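You operate a simulated robot arm through the tools that you are given. There is no shell and no other tool. Be economical: measure what you need, move in short steps, check, and stop when the job is done.

You are at the controls of a simulated two-armed robot. One attempt, no reset.

TASK
Put the mixer's lever to rest, close the feed, then clear the empty tin marked fine and switch off.
Fine: the tin goes on the free square; the full tin stays. Set down upright: what you pick out.

The check looks at the end state, three seconds after you hand in, the way a careful person would. Anything else that was tipped, shoved, dropped, spilled or broken makes it a failure.

THE ROBOT
Two 7-joint arms with fingered hands on one trunk, on a base that drives. Base frame: it is fixed to the floor where the robot stands at the start and does not move with it; the origin is under the middle of the robot, x ahead of it, y to its left, z up. Units: cm, rad, N and s.
The left shoulder is at the start at [4, 14.6, 125.5], the right one opposite. With the tool pointing down near the work surface each hand reaches from about 30 to 72 cm from the robot's upright axis, wherever it stands, measured 20 degrees to its own side. Places, roughly: blue button marked water [40, 10, 90]; green button marked try [60, -10, 90]; knob marked stir [50, 0, 90]; lever with black grip [50, 0, 100]; slider marked feed [60, -20, 100]; teal switch marked mixer [30, 10, 100]. Payload 4 kg a hand.
Tool frame (each hand has its own): the origin (TCP) lies between the finger pads and is the grasp point; the fingertips stand 2.6 cm ahead of it; z points along the fingers, y is the line along which they close. Largest opening 14.8 cm; the body of the gripper starts 7.3 cm behind the TCP. The gripper is a hand of 3 fingers: y runs from the thumb to the fingers, the wrist lies at [0, 0, -22.4] in the tool frame, and closing takes about 1.5 s.
Orientation is that of the tool frame in the base frame, as a unit quaternion [w, x, y, z]. With the fingers straight down and closing along the base's y, the tool's x points along the base's -x, its y along +y and its z along -z.

THE INTERFACE
- The arms move only by the tool move_arm. It takes "left_steps", "right_steps" or both (then of equal length, played together; a hand with none holds still); each is one flat list of numbers, 6 for each row, row after row: the shift along the base's x, y, z in cm, then the turn, a rotation vector about the base's x, y, z in degrees. In form: [x, y, z, ax, ay, az, x, y, z, ax, ay, az, ...]. A call has 1 to 10 rows; each row shifts and turns the commanded pose from where the row before left it. "left_claw" and "right_claw" are, for a hand that has rows, the opening, from 0 (shut) to 1 (fully open), set as the call begins (left out, the last holds). Rows are played at 5 a second. More than 5 cm and 0.15 rad between two rows, or a gripper value outside its range, and nothing of the call is played. Where a pose cannot be reached the arm comes as near as it can. A force on the tool above 40 N (or 10 N above the force at the start of the call, whichever is more), or a blocked arm, ends the call early, and 0.2 s more pass. Each finger travels about 10.8 cm/s and halts on what it meets, pressing with about 27 N; the grip force reading is that of the motor and also rises with nothing between the fingers. The clock runs only during rows and for 0.2 s after the last one: add rows that do not move to give the fingers time. The reply holds the time, the measured pose of the TCP, the force on the tool along the base axes, the opening and the grip force, in the units named above and with some noise, with the torque about the TCP (base axes, N m) and any sound that the robot's microphone picked up, and new pictures: "views" is both (left out), scene, wrist or none (wrist: the cameras of the hands that moved).
- Cameras (640 x 400 px; columns grow to the right, rows downward): "scene" is now at [10.23, -0.63, 147.31]; the picture's right is [-0.09, -1.00, 0.00], its down [-0.66, 0.06, -0.75] and it looks along [0.75, -0.07, -0.66] (base axes); focal length 259 px, centre (320, 200). "left" rides on the left gripper at [-6.8, -3.9, -9] in its tool frame; the picture's right is [0.50, -0.87, 0.00], its down [0.65, 0.38, -0.65] and it looks along [0.57, 0.33, 0.76] (tool axes); focal length 222 px, centre (320, 200). "right" rides on the right gripper at [6.8, -3.9, -9] in its tool frame; the picture's right is [0.50, 0.87, 0.00], its down [-0.66, 0.38, -0.65] and it looks along [-0.57, 0.33, 0.76] (tool axes); focal length 222 px, centre (320, 200). There is no depth. A picture from a camera that has moved, and an enlarged one, comes with that camera's place and axes in the base frame and with its lens.
- raise_lower(by): slides the trunk up (or, below 0, down) by that many cm; the arms and the scene camera ride with it, the base frame stays. It gives what a move gives, with no picture.
- base_move(legs): drives the robot by 1 to 6 legs, each [ahead, left, turn to the left] in cm, cm and rad, along the robot's own axes; the way and the turn of a leg run together, so that a leg with both is an arc; at most 150 cm and 3.142 rad a leg. The arms and the cameras ride along, it lands a little off, and it stops where it bumps. It gives what a move gives, and a new picture of the scene camera.
- move_fingers(finger1, finger2, thumb_bend, hand): sets how far each is bent, from 0 (flat) to 100 (curled in); at 30 the hand is open as for a grip, at 70 the pads meet at the TCP. One left out holds its place. A second passes; each finger stops where it meets its share of the squeeze, and holds until it gets a number again. A gripper value or a shape takes the hand back. It gives what a move gives, with no picture; readings hold the bend of each and the force on the fingers (four entries, about 0 where the hand has none), thumb and palm.
- preshape(shape, hand): the hand has 3 fingers and takes this shape, open, in about a second: jaw (thumb against the fingers, like two jaws); tri (thumb and two fingers); tip (a fingertip pinch); poke (one finger out to press); point (the index stretched); flat (the hand flat); cup (the hand cupped); fist (a fist). The gripper value then closes the fingers along that shape, each until it touches; the sizes above hold for jaw. It gives what a move gives, with no picture.
- aim_head(pan, tilt): turns the head with the scene camera to pan (to the left, within 1.501 rad either way) and tilt (down, from -0.506 to 1.204), counted from straight ahead of the robot. It gives what a move gives, and a new picture of the scene camera.
- close_up(camera, box): a new picture of the part [left, top, right, bottom] of that camera's present view, enlarged. The clock stands still meanwhile.
- close_job(): hands the job in; it is judged then, once.

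Go step by step. Nothing tells you exact positions but the pictures and the camera data: compare them with the known pose of the tool, close in by small moves and look again before you grip or let go. The budget is 120 turns and 260 pictures, counting those below and the enlarged ones. Unless the task says otherwise, let go and move clear before handing in, and close with one line.

The tools are called after "Call:" as name(argument=value, ...) on one line, values as JSON. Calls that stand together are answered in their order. move_arm: Moves the arms, as the interface text tells. Its arguments: {"type":"object","properties":{"left_steps":{"type":"array","items":{"type":"number"}},"left_claw":{"type":"number"},"right_steps":{"type":"array","items":{"type":"number"}},"right_claw":{"type":"number"},"views":{"type":"string","enum":["both","scene","wrist","none"]}},"required":[]} The other tools are called the same way: raise_lower (by) slides the trunk up or down; preshape (shape, hand) gives the hand a shape; move_fingers (finger1, finger2, thumb_bend, hand) moves the fingers one by one; base_move (legs) drives the base; aim_head (pan, tilt) turns the head that bears the scene camera; close_up (camera, box) takes an enlarged picture of a part of a camera's view; close_job () hands the job in.

At the start:

```text
clock: 0.0
left_tcp_pos: [47.33, 19.65, 128.56]
left_tcp_rot: [0.0, -0.002, 1.0, 0.0]
left_wrist_force: [-0.5, -0.1, 0.8]
left_ft_torque: [0.0, 0.0, 0.0]
left_width: 14.79
left_finger_force: 0.1
left_shape: jaw
left_bend: [30.0, 30.0, 30.0]
left_finger forces: [0.0, 0.0, 0.1, 0.0, 0.1, 0.0]
right_tcp_pos: [48.01, -20.13, 125.33]
right_tcp_rot: [0.001, 0.001, 1.0, 0.001]
right_wrist_force: [0.4, -0.3, 0.8]
right_ft_torque: [0.0, 0.01, -0.02]
right_width: 14.8
right_finger_force: 0.1
right_shape: jaw
right_bend: [30.0, 30.0, 30.0]
right_finger forces: [0.1, 0.1, 0.0, 0.0, 0.0, 0.0]
trunk travel left (down, up): [-42.5, 8.1]
robot x, y, heading: [0.25, 0.11, 0.001]
head pan, tilt: [-0.087, 0.726]
```

scene: 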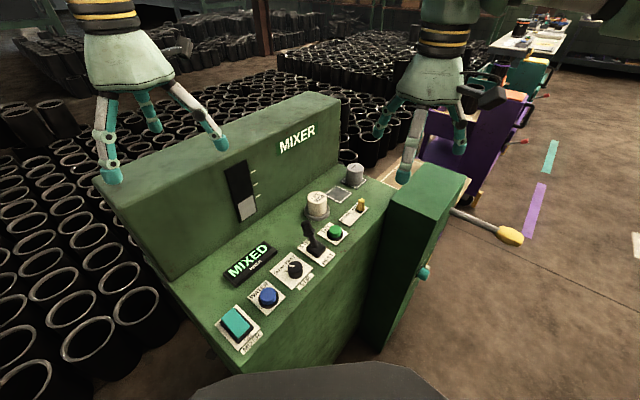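
right: 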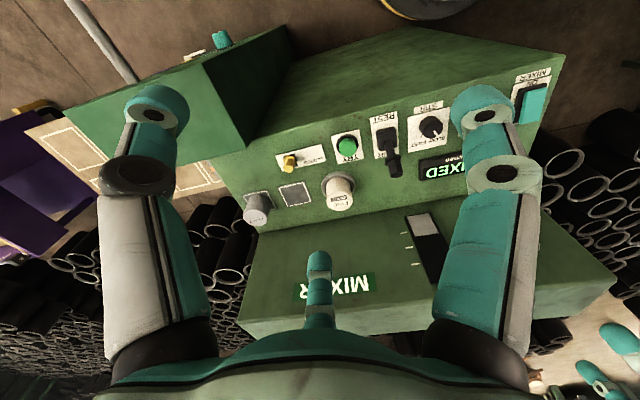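
left: 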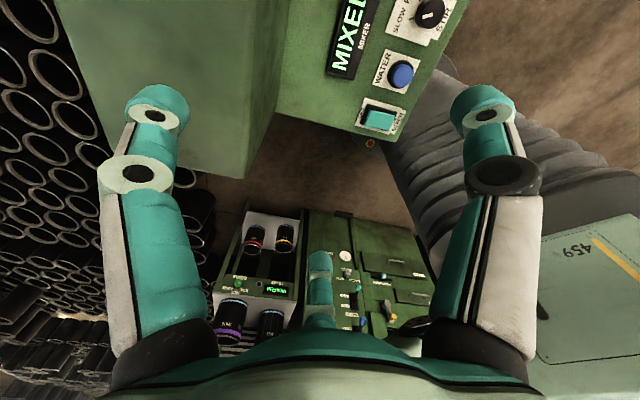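

I see the mixer's panel with its switch, buttons, knob, lever, slider, two tins and a free square. I'll enlarge the views to read the labels first.

Call:
close_up(camera="scene", box=[280, 150, 400, 225])

Call:
close_up(camera="scene", box=[200, 220, 340, 360])

Call:
close_up(camera="right", box=[220, 110, 420, 235])

Call:
close_up(camera="right", box=[380, 60, 580, 190])

```text
5.33 times, centred on (340, 188) of scene
camera zoom: at [10.23, -0.63, 147.31], right [-0.09, -1.0, 0.0], down [-0.66, 0.06, -0.75], along [0.75, -0.07, -0.66], focal length 1384 px, centre (213, 267)
```

zoom: 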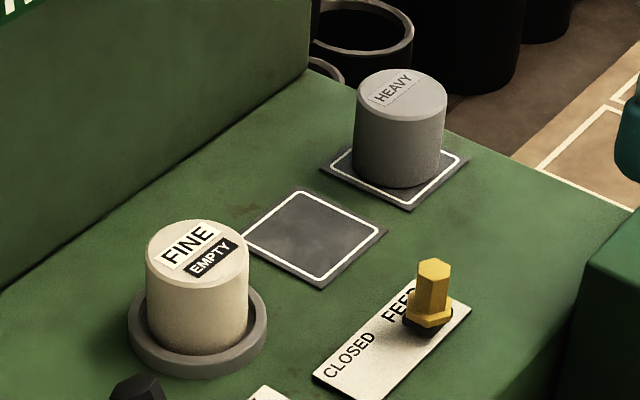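

```text
2.86 times, centred on (270, 290) of scene
camera zoom: at [10.23, -0.63, 147.31], right [-0.09, -1.0, 0.0], down [-0.66, 0.06, -0.75], along [0.75, -0.07, -0.66], focal length 741 px, centre (463, -57)
```

zoom: 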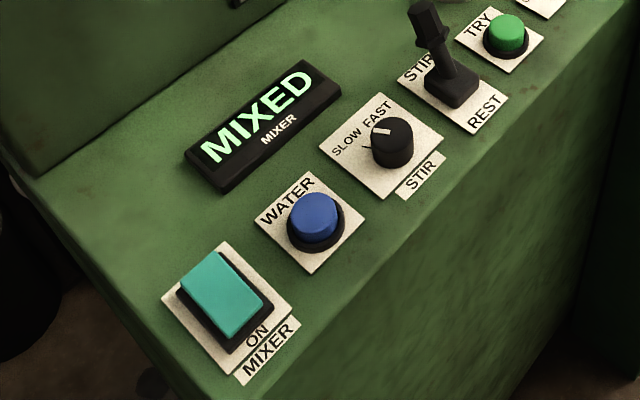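

```text
3.20 times, centred on (320, 172) of right
camera zoom: at [41.33, -23.93, 134.45], right [-0.5, 0.87, 0.0], down [0.66, 0.38, 0.65], along [0.57, 0.33, -0.76], focal length 711 px, centre (320, 288)
```

zoom: 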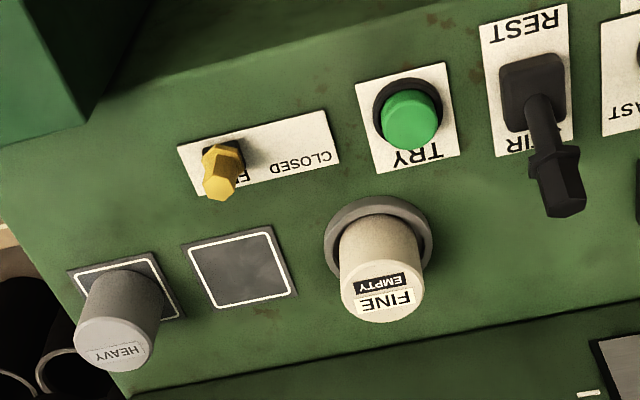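

```text
3.08 times, centred on (480, 125) of right
camera zoom: at [41.33, -23.93, 134.45], right [-0.5, 0.87, 0.0], down [0.66, 0.38, 0.65], along [0.57, 0.33, -0.76], focal length 684 px, centre (-172, 431)
```

zoom: 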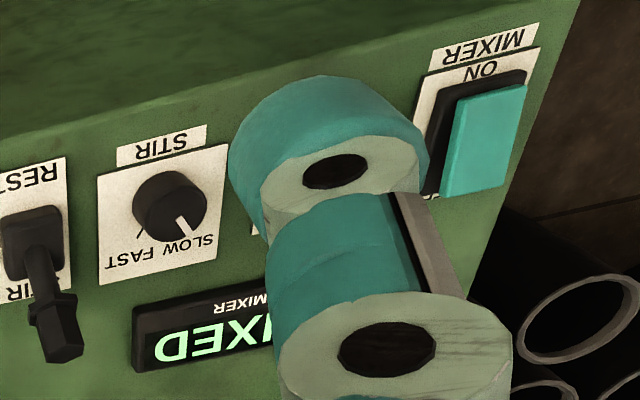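

The tin marked FINE/EMPTY is at about (66, -5, top 98.5). The free square is near (73, -12), the lever tip near (54, -1, 101) and the slider knob near (64.7, -17.3, 98). The console is turned about 45° to me, so I'll look at its right side before driving closer.

Call:
aim_head(pan=-0.45, tilt=0.95)

Call:
close_up(camera="scene", box=[200, 20, 320, 95])

```text
clock: 0.8
left_tcp_pos: [47.33, 19.77, 128.68]
left_tcp_rot: [0.0, 0.001, 1.0, 0.0]
left_wrist_force: [-0.5, -0.4, 0.1]
left_ft_torque: [0.01, -0.01, -0.03]
left_width: 14.77
left_finger_force: 0.0
left_shape: jaw
left_bend: [30.0, 30.0, 30.0]
left_finger forces: [0.1, 0.0, 0.0, 0.0, 0.0, 0.0]
right_tcp_pos: [48.06, -20.31, 125.36]
right_tcp_rot: [0.0, 0.0, 1.0, 0.001]
right_wrist_force: [0.5, -0.8, 0.0]
right_ft_torque: [-0.04, -0.02, 0.01]
right_width: 14.81
right_finger_force: 0.1
right_shape: jaw
right_bend: [30.0, 30.0, 30.0]
right_finger forces: [0.0, 0.0, 0.1, 0.0, 0.1, 0.0]
trunk travel left (down, up): [-42.5, 8.1]
robot x, y, heading: [-0.21, 0.08, 0.0]
head pan, tilt: [-0.45, 0.949]
camera scene: at [8.42, -3.05, 145.55], right [-0.43, -0.9, 0.0], down [-0.73, 0.35, -0.58], along [0.52, -0.25, -0.81], focal length 259 px, centre (320, 200)
```

scene: 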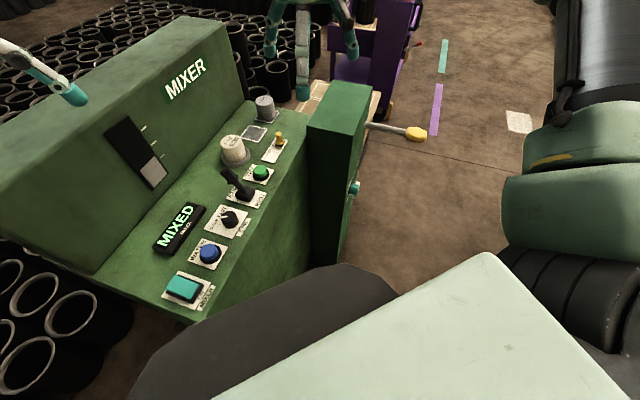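

```text
5.33 times, centred on (260, 58) of scene
camera zoom: at [8.42, -3.05, 145.55], right [-0.43, -0.9, 0.0], down [-0.73, 0.35, -0.58], along [0.52, -0.25, -0.81], focal length 1384 px, centre (640, 960)
```

zoom: 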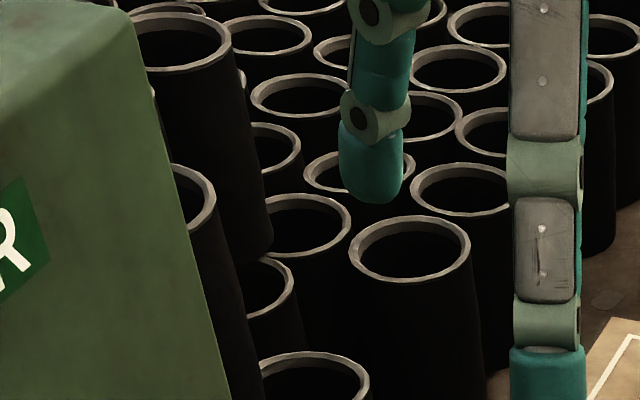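

I'll drive parallel to the console's front, ahead and to the right. That brings the free square within the right hand's reach.

Call:
base_move(legs=[[8, -9, 0]])

```text
clock: 2.1
left_tcp_pos: [55.31, 11.03, 128.63]
left_tcp_rot: [0.001, 0.001, 1.0, -0.001]
left_wrist_force: [0.0, -0.4, 0.1]
left_ft_torque: [-0.05, -0.03, 0.02]
left_width: 14.78
left_finger_force: 0.1
left_shape: jaw
left_bend: [30.0, 30.0, 30.0]
left_finger forces: [0.0, 0.0, 0.0, 0.0, 0.0, 0.0]
right_tcp_pos: [55.88, -28.89, 125.53]
right_tcp_rot: [0.001, 0.0, 1.0, -0.001]
right_wrist_force: [-0.6, -0.4, 0.1]
right_ft_torque: [-0.01, -0.02, 0.0]
right_width: 14.76
right_finger_force: 0.2
right_shape: jaw
right_bend: [30.0, 30.0, 30.0]
right_finger forces: [0.1, 0.0, 0.1, 0.1, 0.0, 0.0]
trunk travel left (down, up): [-42.5, 8.1]
robot x, y, heading: [7.87, -8.71, 0.001]
head pan, tilt: [-0.45, 0.949]
camera scene: at [16.23, -11.67, 145.57], right [-0.44, -0.9, 0.0], down [-0.73, 0.35, -0.58], along [0.52, -0.26, -0.81], focal length 259 px, centre (320, 200)
```

scene: 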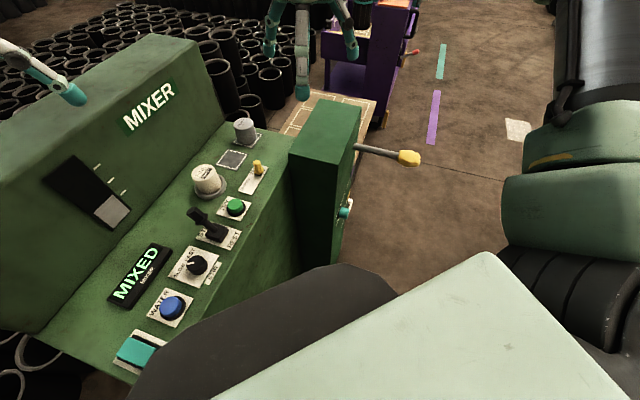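

I'll swing the left hand out of the way. At the same time I'll bring the right hand above the lever, turned so that it closes along the lever's travel.

Call:
move_arm(right_steps=[-0.27, 4, -1.9, 0, 0, -6.43, -0.27, 4, -1.9, 0, 0, -6.43, -0.27, 4, -1.9, 0, 0, -6.43, -0.27, 4, -1.9, 0, 0, -6.43, -0.27, 4, -1.9, 0, 0, -6.43, -0.27, 4, -1.9, 0, 0, -6.43, -0.27, 4, -1.9, 0, 0, -6.43, 0, 0, 0, 0, 0, 0], left_steps=[-2.5, 3, 0, 0, 0, 0, -2.5, 3, 0, 0, 0, 0, -2.5, 3, 0, 0, 0, 0, -2.5, 3, 0, 0, 0, 0, -2.5, 3, 0, 0, 0, 0, -2.5, 0, 0, 0, 0, 0, 0, 0, 0, 0, 0, 0, 0, 0, 0, 0, 0, 0])

Call:
aim_head(pan=0.2, tilt=0.8)

```text
clock: 3.9
left_tcp_pos: [40.52, 25.8, 128.73]
left_tcp_rot: [0.0, 0.0, 1.0, -0.001]
left_wrist_force: [0.0, 0.1, 0.4]
left_ft_torque: [0.03, -0.01, -0.01]
left_width: 14.78
left_finger_force: 0.1
left_shape: jaw
left_bend: [30.0, 30.0, 30.0]
left_finger forces: [0.0, 0.0, 0.1, 0.1, 0.1, 0.0]
right_tcp_pos: [54.1, -1.04, 112.08]
right_tcp_rot: [0.0, 0.384, 0.923, 0.0]
right_wrist_force: [0.5, -0.5, -0.7]
right_ft_torque: [0.01, -0.02, 0.01]
right_width: 14.79
right_finger_force: 0.0
right_shape: jaw
right_bend: [30.0, 30.0, 30.0]
right_finger forces: [0.1, 0.1, 0.0, 0.0, 0.1, 0.0]
trunk travel left (down, up): [-42.5, 8.1]
robot x, y, heading: [7.86, -8.85, 0.0]
head pan, tilt: [-0.45, 0.949]
camera scene: at [16.34, -11.89, 145.56], right [-0.44, -0.9, 0.0], down [-0.73, 0.35, -0.58], along [0.52, -0.25, -0.81], focal length 259 px, centre (320, 200)
camera right: at [46.61, 1.19, 121.13], right [0.26, 0.97, 0.0], down [0.73, -0.2, 0.65], along [0.63, -0.17, -0.76], focal length 222 px, centre (320, 200)
camera left: at [47.15, 21.86, 137.78], right [-0.5, -0.87, 0.0], down [-0.66, 0.38, 0.65], along [-0.57, 0.33, -0.76], focal length 222 px, centre (320, 200)
```

scene: 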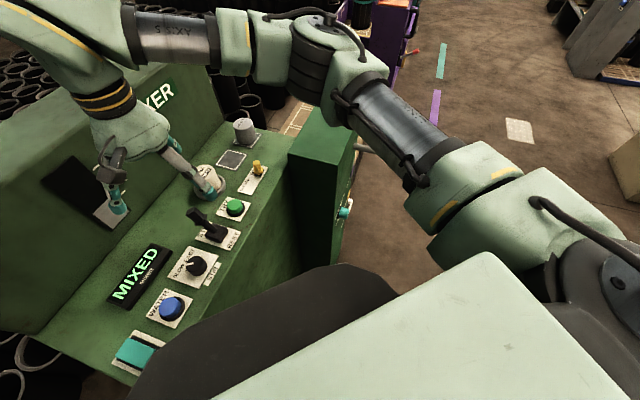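
right: 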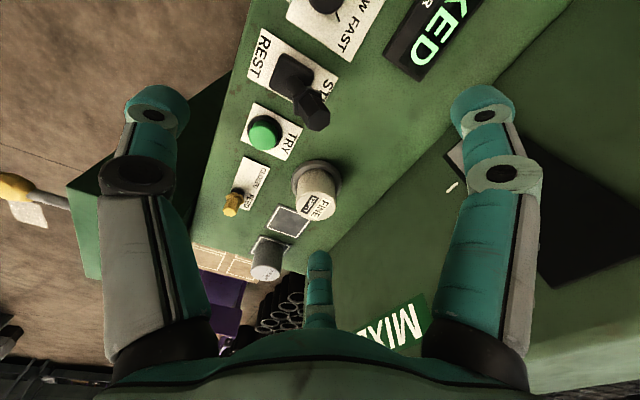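
left: 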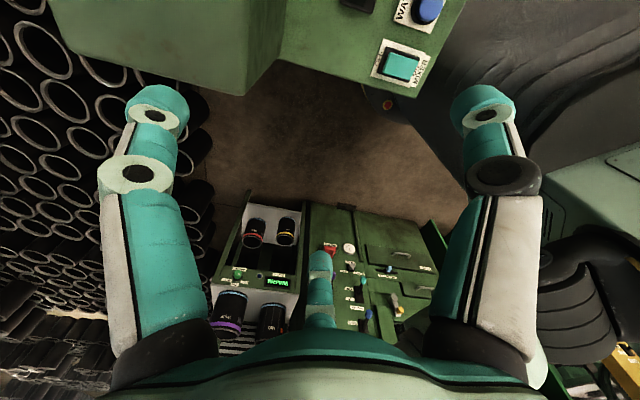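

```text
clock: 4.9
left_tcp_pos: [40.62, 25.88, 128.66]
left_tcp_rot: [-0.001, 0.0, 1.0, 0.0]
left_wrist_force: [0.7, 0.1, 1.2]
left_ft_torque: [0.02, 0.01, -0.02]
left_width: 14.78
left_finger_force: 0.1
left_shape: jaw
left_bend: [30.0, 30.0, 30.0]
left_finger forces: [0.1, 0.0, 0.1, 0.2, 0.1, 0.0]
right_tcp_pos: [54.22, -0.92, 111.99]
right_tcp_rot: [0.0, 0.383, 0.924, 0.0]
right_wrist_force: [-0.4, 0.4, -0.2]
right_ft_torque: [0.02, 0.04, 0.02]
right_width: 14.8
right_finger_force: 0.1
right_shape: jaw
right_bend: [30.0, 30.0, 30.0]
right_finger forces: [0.0, 0.0, 0.0, 0.0, 0.0, 0.0]
trunk travel left (down, up): [-42.5, 8.1]
robot x, y, heading: [8.08, -8.94, -0.005]
head pan, tilt: [0.201, 0.799]
camera scene: at [17.82, -7.1, 146.7], right [0.2, -0.98, 0.0], down [-0.7, -0.14, -0.7], along [0.68, 0.14, -0.72], focal length 259 px, centre (320, 200)
```

scene: 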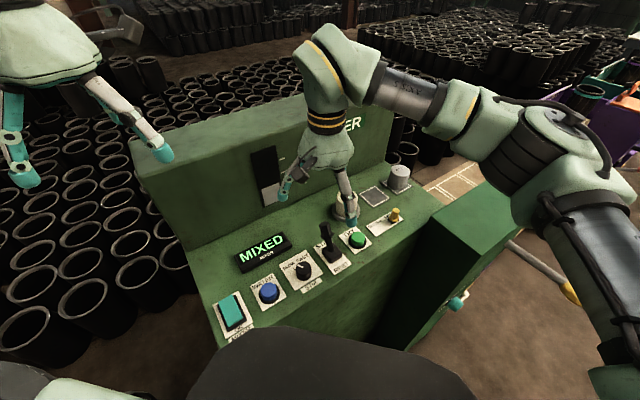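

The hand's three fingers are spread at 120° and close toward the centre. I'll half close them so they clear the tin, then lower over the lever grip.

Call:
move_arm(right_steps=[0, 0, 0, 0, 0, 0, 0, 0, 0, 0, 0, 0, 0, 0, 0, 0, 0, 0, -0.3, -0.2, -3, 0, 0, 0, -0.3, -0.2, -3, 0, 0, 0, -0.2, -0.1, -2, 0, 0, 0], right_claw=0.5)

```text
clock: 6.3
left_tcp_pos: [40.53, 25.8, 128.72]
left_tcp_rot: [0.0, 0.0, 1.0, -0.001]
left_wrist_force: [-0.5, -0.1, -0.9]
left_ft_torque: [0.05, -0.03, -0.04]
left_width: 14.78
left_finger_force: 0.0
left_shape: jaw
left_bend: [30.0, 30.0, 30.0]
left_finger forces: [0.0, 0.0, 0.1, 0.1, 0.0, 0.0]
right_tcp_pos: [53.43, -1.64, 104.03]
right_tcp_rot: [0.0, 0.383, 0.924, 0.001]
right_wrist_force: [0.4, -0.4, -0.2]
right_ft_torque: [-0.01, 0.0, 0.0]
right_width: 7.43
right_finger_force: 0.1
right_shape: jaw
right_bend: [36.0, 36.0, 70.0]
right_finger forces: [0.1, 0.0, 0.0, 0.0, 0.0, 0.1]
trunk travel left (down, up): [-42.5, 8.1]
robot x, y, heading: [8.07, -8.65, -0.001]
head pan, tilt: [0.201, 0.799]
camera scene: at [17.79, -7.12, 146.7], right [0.2, -0.98, 0.0], down [-0.7, -0.14, -0.7], along [0.68, 0.14, -0.72], focal length 259 px, centre (320, 200)
camera right: at [45.89, 0.5, 113.14], right [0.26, 0.97, 0.0], down [0.73, -0.2, 0.65], along [0.63, -0.17, -0.76], focal length 222 px, centre (320, 200)
```

scene: 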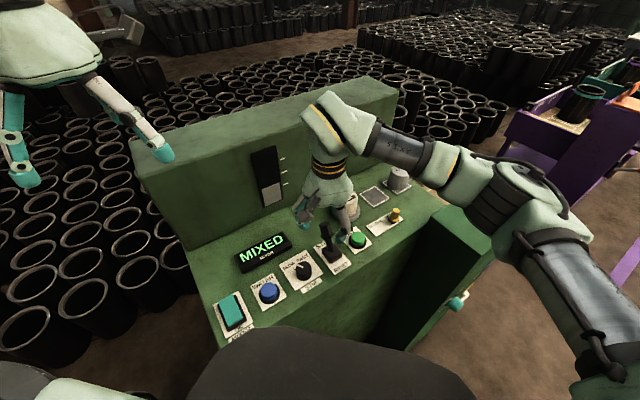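
right: 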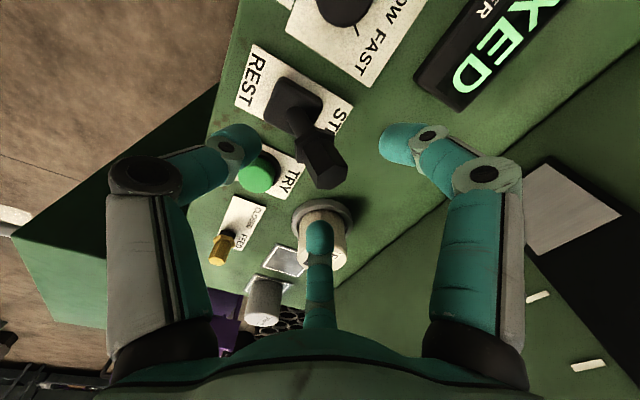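

The lever tip lies between the fingers. I'll lower the last 4 cm and look.

Call:
move_arm(right_steps=[0, 0.1, -2, 0, 0, 0, 0, 0.1, -2, 0, 0, 0, 0, 0, 0, 0, 0, 0], views="wrist")

Call:
close_up(camera="scene", box=[260, 170, 420, 270])

```text
clock: 7.1
left_tcp_pos: [40.55, 25.84, 128.78]
left_tcp_rot: [0.001, 0.0, 1.0, -0.001]
left_wrist_force: [-0.4, -0.2, -0.2]
left_ft_torque: [0.01, -0.03, -0.01]
left_width: 14.79
left_finger_force: 0.0
left_shape: jaw
left_bend: [30.0, 30.0, 30.0]
left_finger forces: [0.0, 0.0, 0.0, 0.1, 0.0, 0.0]
right_tcp_pos: [53.43, -1.35, 100.08]
right_tcp_rot: [0.0, 0.382, 0.924, 0.0]
right_wrist_force: [-0.3, -0.1, 0.2]
right_ft_torque: [0.03, 0.02, -0.02]
right_width: 7.46
right_finger_force: 0.0
right_shape: jaw
right_bend: [36.0, 36.0, 70.0]
right_finger forces: [0.0, 0.0, 0.1, 0.0, 0.0, 0.0]
trunk travel left (down, up): [-42.5, 8.1]
robot x, y, heading: [7.92, -8.74, -0.003]
head pan, tilt: [0.201, 0.799]
camera right: at [45.88, 0.68, 109.14], right [0.26, 0.97, 0.0], down [0.73, -0.2, 0.65], along [0.63, -0.17, -0.76], focal length 222 px, centre (320, 200)
```

right: 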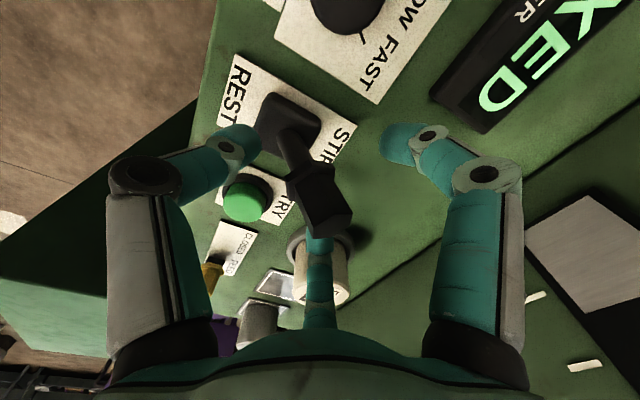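

```text
4.00 times, centred on (340, 220) of scene
camera zoom: at [17.78, -7.12, 146.7], right [0.2, -0.98, 0.0], down [-0.7, -0.14, -0.7], along [0.68, 0.14, -0.72], focal length 1038 px, centre (240, 120)
```

zoom: 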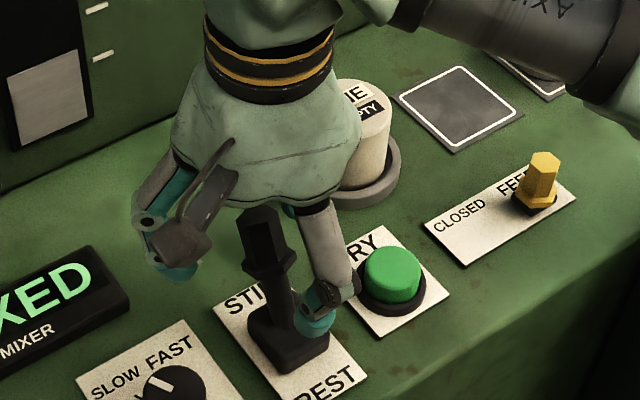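

The lever grip is centred between the fingers, so I'll close gently around it.

Call:
move_arm(right_steps=[0, 0, 0, 0, 0, 0, 0, 0, 0, 0, 0, 0, 0, 0, 0, 0, 0, 0, 0, 0, 0, 0, 0, 0, 0, 0, 0, 0, 0, 0, 0, 0, 0, 0, 0, 0], right_claw=0.0, views="wrist")

Call:
close_up(camera="scene", box=[260, 170, 420, 270])

```text
clock: 8.5
left_tcp_pos: [40.48, 25.84, 128.7]
left_tcp_rot: [0.0, 0.0, 1.0, 0.0]
left_wrist_force: [-0.1, -0.6, 0.2]
left_ft_torque: [0.01, 0.04, 0.0]
left_width: 14.77
left_finger_force: 0.0
left_shape: jaw
left_bend: [30.0, 30.0, 30.0]
left_finger forces: [0.0, 0.1, 0.0, 0.0, 0.0, 0.0]
right_tcp_pos: [53.31, -1.53, 100.11]
right_tcp_rot: [0.0, 0.382, 0.924, 0.0]
right_wrist_force: [-5.1, -3.9, -3.2]
right_ft_torque: [-0.21, 0.2, 0.01]
right_width: 2.0
right_finger_force: 27.0
right_shape: jaw
right_bend: [72.0, 72.0, 70.0]
right_finger forces: [19.0, 18.6, 0.0, 0.0, 27.7, 0.1]
trunk travel left (down, up): [-42.5, 8.1]
robot x, y, heading: [8.12, -8.87, -0.0]
head pan, tilt: [0.201, 0.799]
camera right: at [45.82, 0.61, 109.15], right [0.26, 0.97, 0.0], down [0.73, -0.2, 0.65], along [0.63, -0.17, -0.76], focal length 222 px, centre (320, 200)
```

right: 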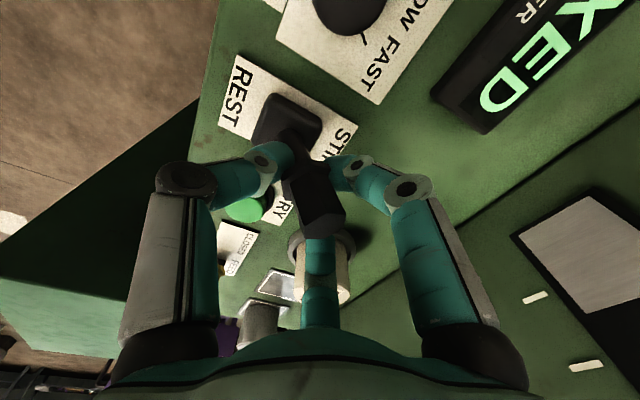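

```text
4.00 times, centred on (340, 220) of scene
camera zoom: at [17.73, -7.2, 146.7], right [0.2, -0.98, 0.0], down [-0.7, -0.14, -0.7], along [0.68, 0.14, -0.72], focal length 1038 px, centre (240, 120)
```

zoom: 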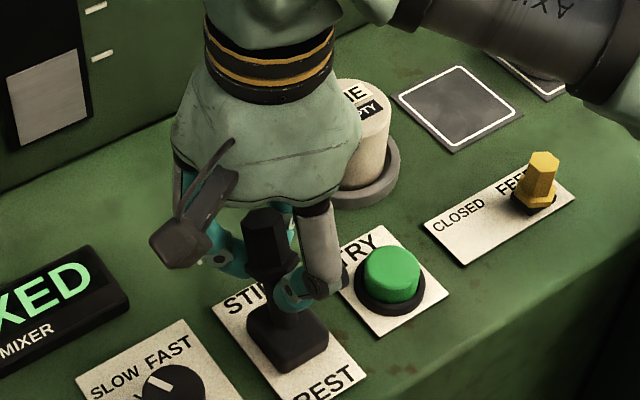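

The lever is gripped. I'll pull it toward me along an arc, to the REST side.

Call:
move_arm(right_steps=[-0.78, -0.78, 0.4, 3, -3, 0, -0.78, -0.78, 0.25, 3, -3, 0, -0.78, -0.78, 0.1, 3, -3, 0, -0.78, -0.78, -0.1, 3, -3, 0, -0.78, -0.78, -0.25, 3, -3, 0, -0.78, -0.78, -0.4, 3, -3, 0], views="wrist")

Call:
close_up(camera="scene", box=[260, 170, 420, 270])

```text
clock: 9.9
left_tcp_pos: [40.53, 25.69, 128.64]
left_tcp_rot: [0.0, 0.0, 1.0, -0.001]
left_wrist_force: [0.5, -0.1, 0.6]
left_ft_torque: [-0.01, -0.02, -0.04]
left_width: 14.79
left_finger_force: 0.0
left_shape: jaw
left_bend: [30.0, 30.0, 30.0]
left_finger forces: [0.0, 0.0, 0.1, 0.0, 0.0, 0.0]
right_tcp_pos: [55.56, -9.64, 102.9]
right_tcp_rot: [0.08, 0.37, 0.903, 0.204]
right_wrist_force: [0.2, -0.3, 1.0]
right_ft_torque: [0.0, 0.0, -0.02]
right_width: 1.55
right_finger_force: 27.0
right_shape: jaw
right_bend: [72.0, 74.0, 72.0]
right_finger forces: [0.0, 0.0, 0.0, 0.1, 0.0, 0.1]
right hand out of reach, approached as far as the arm can: row 3, 4, 5, 6
trunk travel left (down, up): [-42.5, 8.1]
robot x, y, heading: [7.94, -8.73, -0.004]
head pan, tilt: [0.201, 0.799]
camera right: at [45.64, -10.06, 109.46], right [0.19, 0.91, 0.37], down [0.51, -0.42, 0.75], along [0.84, 0.05, -0.55], focal length 222 px, centre (320, 200)
```

right: 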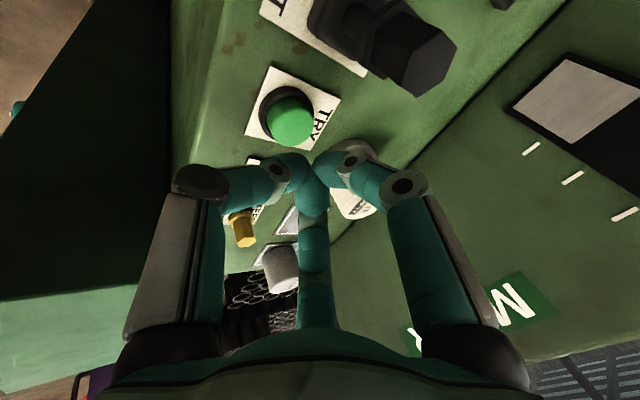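

```text
4.00 times, centred on (340, 220) of scene
camera zoom: at [17.75, -7.16, 146.71], right [0.2, -0.98, 0.0], down [-0.7, -0.14, -0.7], along [0.68, 0.14, -0.72], focal length 1038 px, centre (240, 120)
```

zoom: 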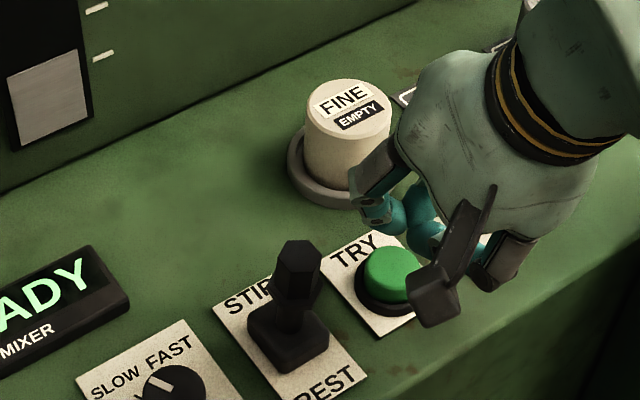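

The arm could not follow the tilt and slid off the lever, which now stands about upright. The display has changed to READY. I'll raise and straighten the hand, then look again.

Call:
move_arm(right_steps=[0.5, -1, 4, -3, 3, 0, 0.5, -1, 4, -3, 3, 0, 0.5, -1, 3, -3, 3, 0, 0.5, 0, 2, -3, 3, 0, 0.5, 0, 1, -3, 3, 0, 0.5, 0, 0, -3, 3, 0, 0, 0, 0, 0, 0, 0], right_claw=0.0)

Call:
close_up(camera="scene", box=[200, 170, 440, 320])

```text
clock: 11.5
left_tcp_pos: [40.51, 25.76, 128.65]
left_tcp_rot: [0.0, 0.0, 1.0, 0.0]
left_wrist_force: [-0.6, -0.9, -0.7]
left_ft_torque: [0.01, -0.03, 0.02]
left_width: 14.8
left_finger_force: 0.0
left_shape: jaw
left_bend: [30.0, 30.0, 30.0]
left_finger forces: [0.0, 0.0, 0.1, 0.0, 0.0, 0.1]
right_tcp_pos: [58.64, -12.53, 116.85]
right_tcp_rot: [0.0, 0.383, 0.924, 0.0]
right_wrist_force: [0.6, 0.3, -0.5]
right_ft_torque: [0.03, 0.01, -0.03]
right_width: 1.53
right_finger_force: 27.0
right_shape: jaw
right_bend: [72.0, 74.0, 72.0]
right_finger forces: [0.1, 0.0, 0.0, 0.0, 0.1, 0.0]
trunk travel left (down, up): [-42.5, 8.1]
robot x, y, heading: [7.55, -8.89, -0.002]
head pan, tilt: [0.201, 0.799]
camera scene: at [17.8, -7.13, 146.7], right [0.2, -0.98, 0.0], down [-0.7, -0.14, -0.7], along [0.68, 0.14, -0.72], focal length 259 px, centre (320, 200)
camera right: at [51.09, -10.48, 125.96], right [0.26, 0.97, 0.0], down [0.73, -0.2, 0.65], along [0.63, -0.17, -0.76], focal length 222 px, centre (320, 200)
```

scene: 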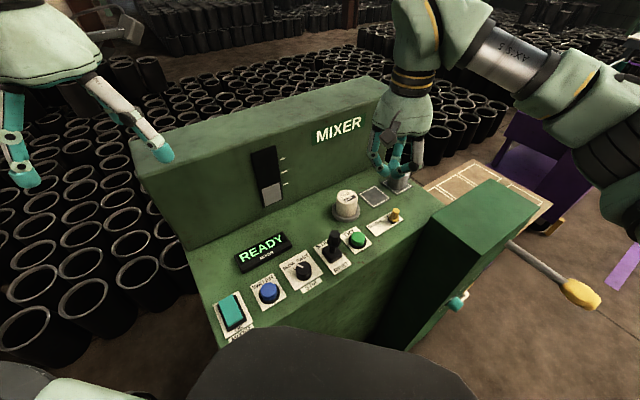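
right: 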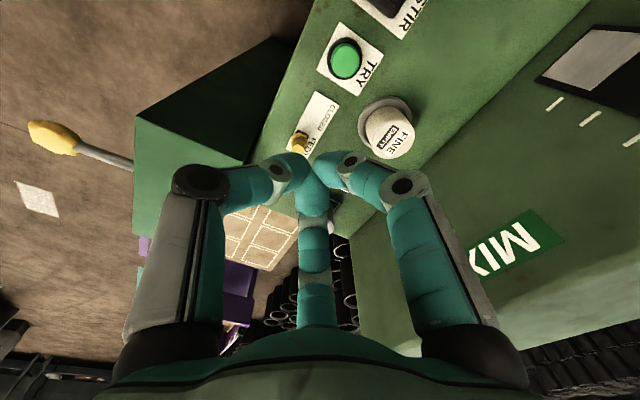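

```text
2.67 times, centred on (320, 245) of scene
camera zoom: at [17.8, -7.13, 146.7], right [0.2, -0.98, 0.0], down [-0.7, -0.14, -0.7], along [0.68, 0.14, -0.72], focal length 692 px, centre (320, 80)
```

zoom: 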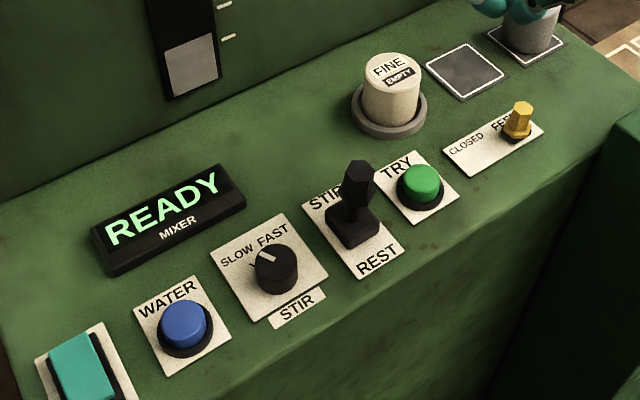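

The lever stands upright, not yet toward REST. I'll push it on from its far side with the fingers closed and the tool kept vertical.

Call:
move_arm(right_steps=[-0.6, 2.13, -1, 0, 0, 7.5, -0.6, 2.13, -1, 0, 0, 7.5, -0.6, 2.13, -1, 0, 0, 7.5, -0.6, 2.13, -1, 0, 0, 7.5, -0.6, 2.13, -1, 0, 0, 7.5, -0.6, 2.13, -1, 0, 0, 7.5, 0, 0, -3, 0, 0, 0, 0, 0, -3, 0, 0, 0], right_claw=0.0)

Call:
close_up(camera="scene", box=[260, 170, 420, 270])

```text
clock: 13.3
left_tcp_pos: [40.68, 25.76, 128.68]
left_tcp_rot: [0.0, 0.0, 1.0, 0.001]
left_wrist_force: [-0.1, -0.4, -0.3]
left_ft_torque: [0.02, 0.0, 0.03]
left_width: 14.81
left_finger_force: 0.0
left_shape: jaw
left_bend: [30.0, 30.0, 30.0]
left_finger forces: [0.0, 0.0, 0.1, 0.1, 0.1, 0.0]
right_tcp_pos: [54.95, 0.14, 104.84]
right_tcp_rot: [0.0, 0.0, 1.0, 0.0]
right_wrist_force: [0.6, 0.1, 0.7]
right_ft_torque: [0.04, 0.03, -0.01]
right_width: 1.53
right_finger_force: 27.2
right_shape: jaw
right_bend: [72.0, 74.0, 72.0]
right_finger forces: [0.0, 0.0, 0.1, 0.1, 0.1, 0.0]
trunk travel left (down, up): [-42.5, 8.1]
robot x, y, heading: [7.97, -9.17, -0.002]
head pan, tilt: [0.201, 0.799]
camera scene: at [17.86, -7.15, 146.69], right [0.2, -0.98, 0.0], down [-0.7, -0.14, -0.7], along [0.68, 0.14, -0.72], focal length 259 px, centre (320, 200)
camera right: at [48.21, -3.59, 113.89], right [-0.5, 0.87, 0.0], down [0.66, 0.38, 0.65], along [0.57, 0.33, -0.76], focal length 222 px, centre (320, 200)
```

scene: 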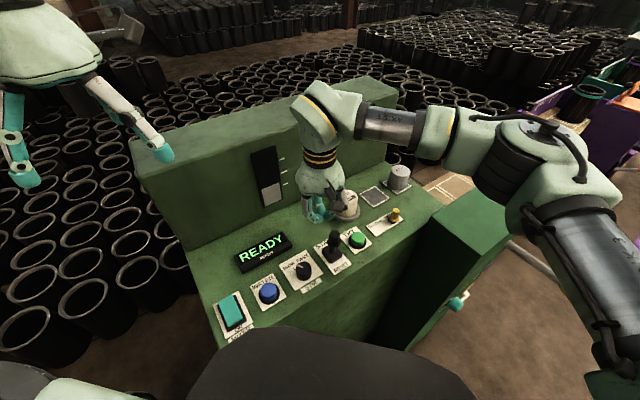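
right: 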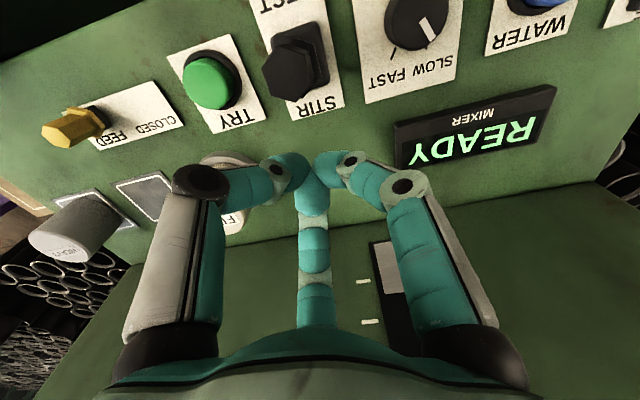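

```text
4.00 times, centred on (340, 220) of scene
camera zoom: at [17.86, -7.15, 146.69], right [0.2, -0.98, 0.0], down [-0.7, -0.14, -0.7], along [0.68, 0.14, -0.72], focal length 1038 px, centre (240, 120)
```

zoom: 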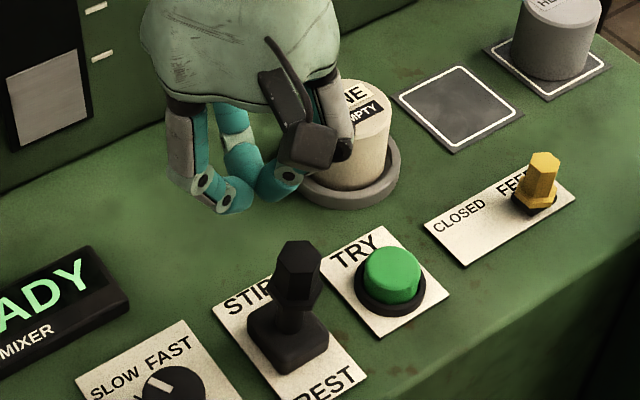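

The closed fingers are lined up behind the lever. I'll lower and push toward REST.

Call:
move_arm(right_steps=[0, 0, -2.2, 0, 0, 0, 0, 0, -2.2, 0, 0, 0, -0.75, -0.72, 0, 0, 0, 0, -0.75, -0.72, 0, 0, 0, 0, -0.75, -0.72, 0, 0, 0, 0, -0.75, -0.72, 0, 0, 0, 0, -0.5, -0.5, 0, 0, 0, 0, -0.5, -0.5, 0, 0, 0, 0], views="wrist")

Call:
close_up(camera="scene", box=[260, 170, 420, 270])

```text
clock: 15.1
left_tcp_pos: [41.01, 26.13, 128.44]
left_tcp_rot: [-0.003, 0.0, 1.0, -0.002]
left_wrist_force: [-0.5, -0.8, -0.6]
left_ft_torque: [-0.01, -0.02, 0.0]
left_width: 14.76
left_finger_force: 0.1
left_shape: jaw
left_bend: [30.0, 30.0, 30.0]
left_finger forces: [0.0, 0.1, 0.0, 0.1, 0.0, 0.1]
right_tcp_pos: [51.8, -3.33, 100.39]
right_tcp_rot: [0.003, 0.0, 1.0, 0.001]
right_wrist_force: [25.7, 13.2, 0.1]
right_ft_torque: [0.18, -0.31, 0.3]
right_width: 1.44
right_finger_force: 26.6
right_shape: jaw
right_bend: [72.0, 74.0, 72.0]
right_finger forces: [0.0, 0.1, 0.0, 0.1, 51.0, 0.1]
trunk travel left (down, up): [-42.5, 8.1]
robot x, y, heading: [8.5, -8.83, -0.002]
head pan, tilt: [0.201, 0.799]
camera right: at [44.96, -7.08, 109.45], right [-0.5, 0.87, 0.0], down [0.65, 0.38, 0.66], along [0.57, 0.33, -0.75], focal length 222 px, centre (320, 200)
```

right: 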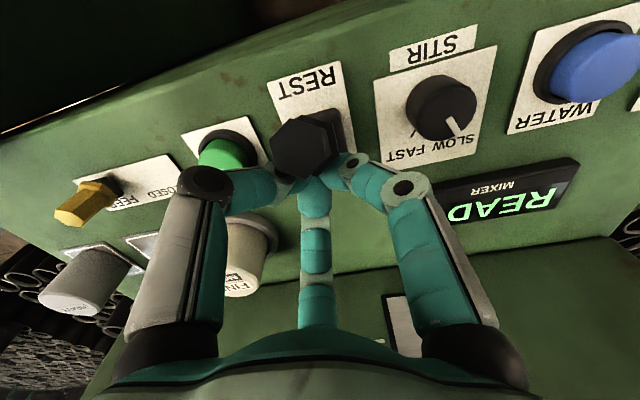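

```text
4.00 times, centred on (340, 220) of scene
camera zoom: at [18.43, -6.77, 146.66], right [0.2, -0.98, 0.0], down [-0.71, -0.14, -0.69], along [0.68, 0.14, -0.72], focal length 1038 px, centre (240, 120)
```

zoom: 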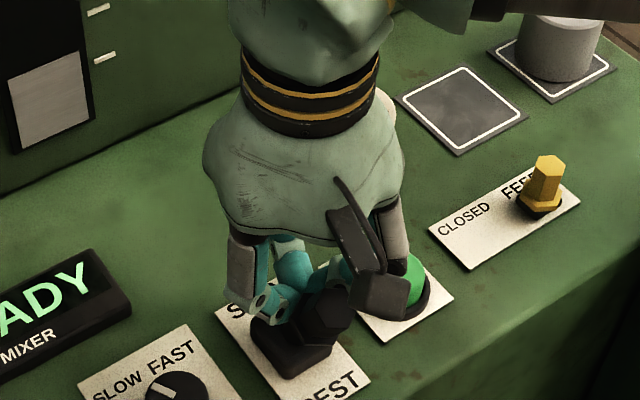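

The push force has risen to about 29 N, and the lever leans toward REST about as far as it leaned away before. That looks like its stop. I'll back off and check that it stays.

Call:
move_arm(right_steps=[1, 1, 0, 0, 0, 0, 1.5, 1.5, 1, 0, 0, 0, 1, 1, 4, 0, 0, 0, 0, -1, 4, 0, 0, 0, 0, -3, 3, 0, 0, 0, 0, -4, 1, 0, 0, 0, 0, -4, 0, 0, 0, 0, 0, -4, 0, 0, 0, 0])

Call:
close_up(camera="scene", box=[200, 170, 440, 320])

```text
clock: 16.9
left_tcp_pos: [40.41, 25.66, 128.62]
left_tcp_rot: [0.0, 0.0, 1.0, 0.0]
left_wrist_force: [0.2, 0.2, 0.1]
left_ft_torque: [0.02, 0.01, 0.01]
left_width: 14.8
left_finger_force: 0.1
left_shape: jaw
left_bend: [30.0, 30.0, 30.0]
left_finger forces: [0.0, 0.0, 0.0, 0.1, 0.0, 0.1]
right_tcp_pos: [54.42, -16.16, 113.2]
right_tcp_rot: [0.0, 0.001, 1.0, 0.001]
right_wrist_force: [-1.6, -1.2, -0.7]
right_ft_torque: [0.0, 0.01, 0.02]
right_width: 1.57
right_finger_force: 27.2
right_shape: jaw
right_bend: [72.0, 74.0, 72.0]
right_finger forces: [0.1, 0.1, 0.0, 0.1, 0.1, 0.1]
trunk travel left (down, up): [-42.5, 8.1]
robot x, y, heading: [8.11, -8.6, -0.003]
head pan, tilt: [0.201, 0.799]
camera scene: at [17.77, -7.33, 146.7], right [0.2, -0.98, 0.0], down [-0.7, -0.14, -0.7], along [0.68, 0.14, -0.72], focal length 259 px, centre (320, 200)
camera right: at [47.68, -19.94, 122.32], right [-0.5, 0.87, 0.0], down [0.66, 0.38, 0.65], along [0.57, 0.33, -0.76], focal length 222 px, centre (320, 200)
```

scene: 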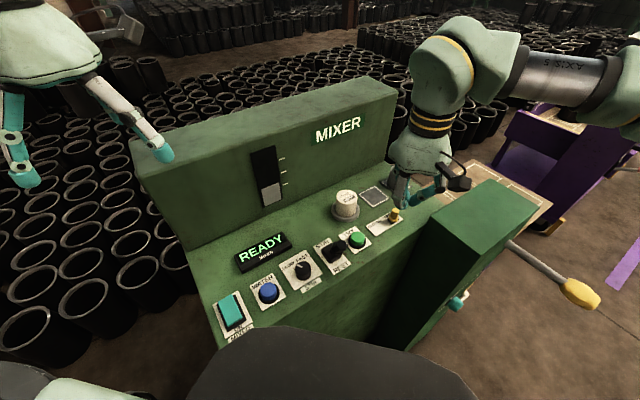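
right: 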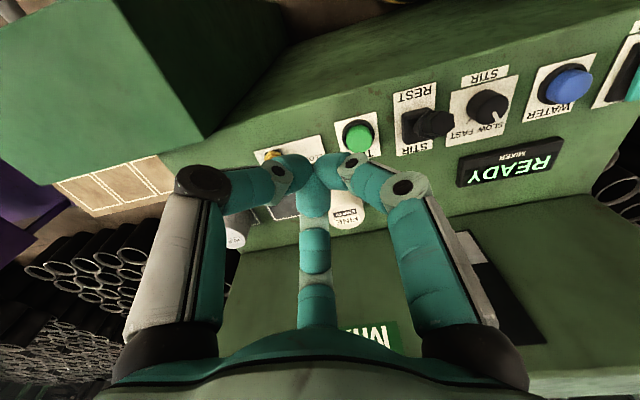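

```text
2.67 times, centred on (320, 245) of scene
camera zoom: at [17.77, -7.33, 146.7], right [0.2, -0.98, 0.0], down [-0.7, -0.14, -0.7], along [0.68, 0.14, -0.72], focal length 692 px, centre (320, 80)
```

zoom: 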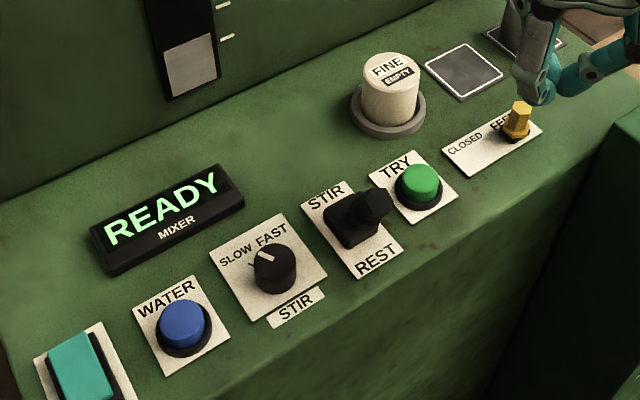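

The lever now leans to REST and stays there. Next is the yellow feed slider near (64.4, -17.2), so I'll hover above it partly open, turned so the fingers keep clear of the box.

Call:
move_arm(right_steps=[3.3, -0.3, 0, 0, 0, 5, 3.3, -0.3, 0, 0, 0, 5, 3.3, -0.3, 0, 0, 0, 5, 0, 0, -2, 0, 0, 0, 0, 0, -2, 0, 0, 0, 0, 0, 0, 0, 0, 0], right_claw=0.4)

Call:
close_up(camera="scene", box=[340, 150, 460, 225])

```text
clock: 18.3
left_tcp_pos: [40.6, 25.85, 128.68]
left_tcp_rot: [-0.001, 0.0, 1.0, 0.0]
left_wrist_force: [0.0, 0.9, 0.5]
left_ft_torque: [0.0, -0.03, 0.02]
left_width: 14.76
left_finger_force: 0.1
left_shape: jaw
left_bend: [30.0, 30.0, 30.0]
left_finger forces: [0.0, 0.0, 0.0, 0.1, 0.0, 0.0]
right_tcp_pos: [64.33, -17.24, 109.37]
right_tcp_rot: [-0.001, -0.131, 0.991, 0.0]
right_wrist_force: [1.0, 0.3, 0.9]
right_ft_torque: [-0.01, -0.03, -0.02]
right_width: 5.91
right_finger_force: 0.1
right_shape: jaw
right_bend: [77.0, 77.0, 70.0]
right_finger forces: [0.0, 0.1, 0.1, 0.0, 0.1, 0.1]
trunk travel left (down, up): [-42.5, 8.1]
robot x, y, heading: [8.16, -8.86, -0.003]
head pan, tilt: [0.201, 0.799]
camera scene: at [17.79, -7.08, 146.7], right [0.2, -0.98, 0.0], down [-0.7, -0.14, -0.7], along [0.68, 0.14, -0.72], focal length 259 px, centre (320, 200)
camera right: at [58.88, -22.51, 118.42], right [-0.71, 0.71, 0.0], down [0.54, 0.53, 0.65], along [0.46, 0.46, -0.76], focal length 222 px, centre (320, 200)
```

scene: 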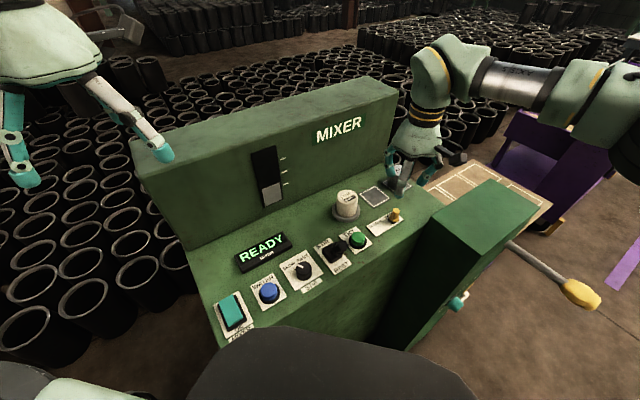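
right: 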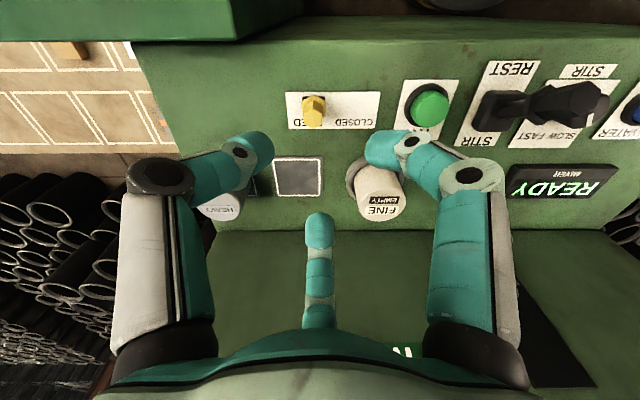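

```text
5.33 times, centred on (400, 188) of scene
camera zoom: at [17.79, -7.08, 146.7], right [0.2, -0.98, 0.0], down [-0.7, -0.14, -0.7], along [0.68, 0.14, -0.72], focal length 1384 px, centre (-107, 267)
```

zoom: 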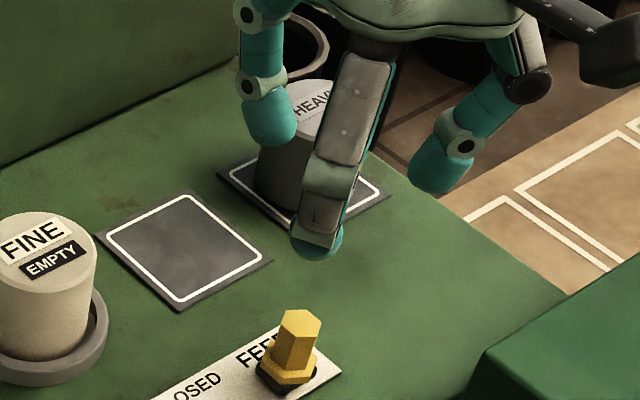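

The slider knob is at about (63.9, -17.6). I'll shift over it, lower most of the way and look.

Call:
move_arm(right_steps=[-0.4, -0.35, -2, 0, 0, 0, 0, 0, -3, 0, 0, 0, 0, 0, -3, 0, 0, 0, 0, 0, 0, 0, 0, 0], views="wrist")

Call:
close_up(camera="scene", box=[340, 150, 460, 225])

```text
clock: 19.3
left_tcp_pos: [40.59, 25.74, 128.63]
left_tcp_rot: [0.0, 0.0, 1.0, -0.001]
left_wrist_force: [-0.1, -1.5, 0.0]
left_ft_torque: [-0.02, 0.0, -0.02]
left_width: 14.79
left_finger_force: 0.1
left_shape: jaw
left_bend: [30.0, 30.0, 30.0]
left_finger forces: [0.0, 0.0, 0.0, 0.0, 0.1, 0.1]
right_tcp_pos: [63.95, -17.47, 101.27]
right_tcp_rot: [0.0, -0.129, 0.992, 0.0]
right_wrist_force: [0.2, 0.2, 0.0]
right_ft_torque: [0.0, -0.01, 0.02]
right_width: 5.89
right_finger_force: 0.1
right_shape: jaw
right_bend: [77.0, 77.0, 70.0]
right_finger forces: [0.0, 0.1, 0.1, 0.1, 0.0, 0.0]
trunk travel left (down, up): [-42.5, 8.1]
robot x, y, heading: [7.99, -8.96, 0.001]
head pan, tilt: [0.201, 0.799]
camera right: at [58.49, -22.89, 110.41], right [-0.71, 0.71, 0.0], down [0.54, 0.53, 0.65], along [0.46, 0.46, -0.76], focal length 222 px, centre (320, 200)
```

right: 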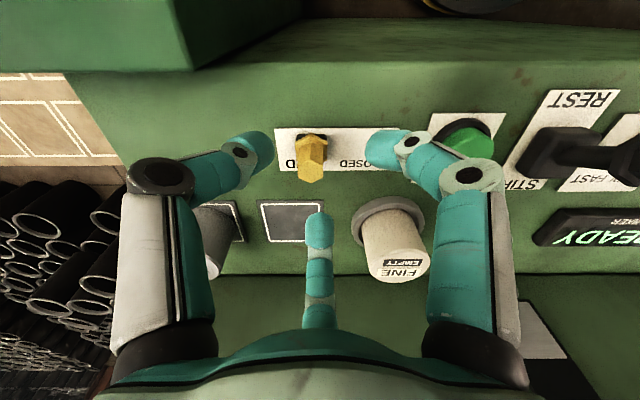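

```text
5.33 times, centred on (400, 188) of scene
camera zoom: at [17.77, -7.14, 146.7], right [0.2, -0.98, 0.0], down [-0.7, -0.14, -0.7], along [0.68, 0.14, -0.72], focal length 1384 px, centre (-107, 267)
```

zoom: 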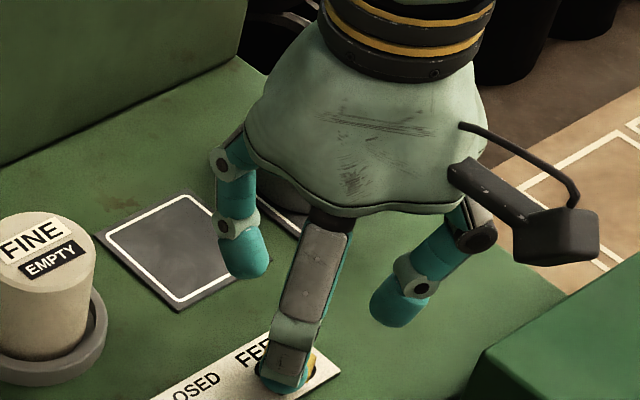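

Call:
move_arm(right_steps=[0.2, 0, -2, 0, 0, 0, 0.1, 0, -1.6, 0, 0, 0, 0, 0, 0, 0, 0, 0], views="wrist")

```text
clock: 20.1
left_tcp_pos: [40.48, 25.82, 128.57]
left_tcp_rot: [0.001, 0.001, 1.0, -0.001]
left_wrist_force: [0.9, 0.1, -0.1]
left_ft_torque: [0.0, -0.01, 0.02]
left_width: 14.78
left_finger_force: 0.0
left_shape: jaw
left_bend: [30.0, 30.0, 30.0]
left_finger forces: [0.1, 0.0, 0.0, 0.0, 0.0, 0.1]
right_tcp_pos: [64.24, -17.37, 97.93]
right_tcp_rot: [0.0, -0.131, 0.991, 0.0]
right_wrist_force: [0.1, 0.7, 0.0]
right_ft_torque: [0.0, 0.0, -0.05]
right_width: 5.9
right_finger_force: 0.0
right_shape: jaw
right_bend: [77.0, 77.0, 70.0]
right_finger forces: [0.1, 0.1, 0.0, 0.0, 0.1, 0.0]
trunk travel left (down, up): [-42.5, 8.1]
robot x, y, heading: [7.94, -8.69, -0.004]
head pan, tilt: [0.201, 0.799]
camera right: at [58.86, -22.82, 106.97], right [-0.71, 0.71, 0.0], down [0.54, 0.53, 0.65], along [0.46, 0.46, -0.76], focal length 222 px, centre (320, 200)
```

right: 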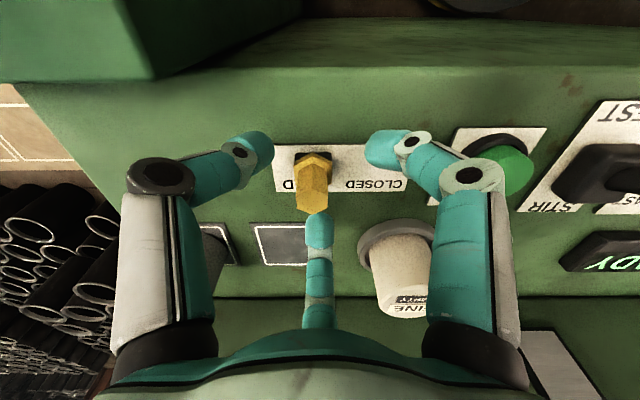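

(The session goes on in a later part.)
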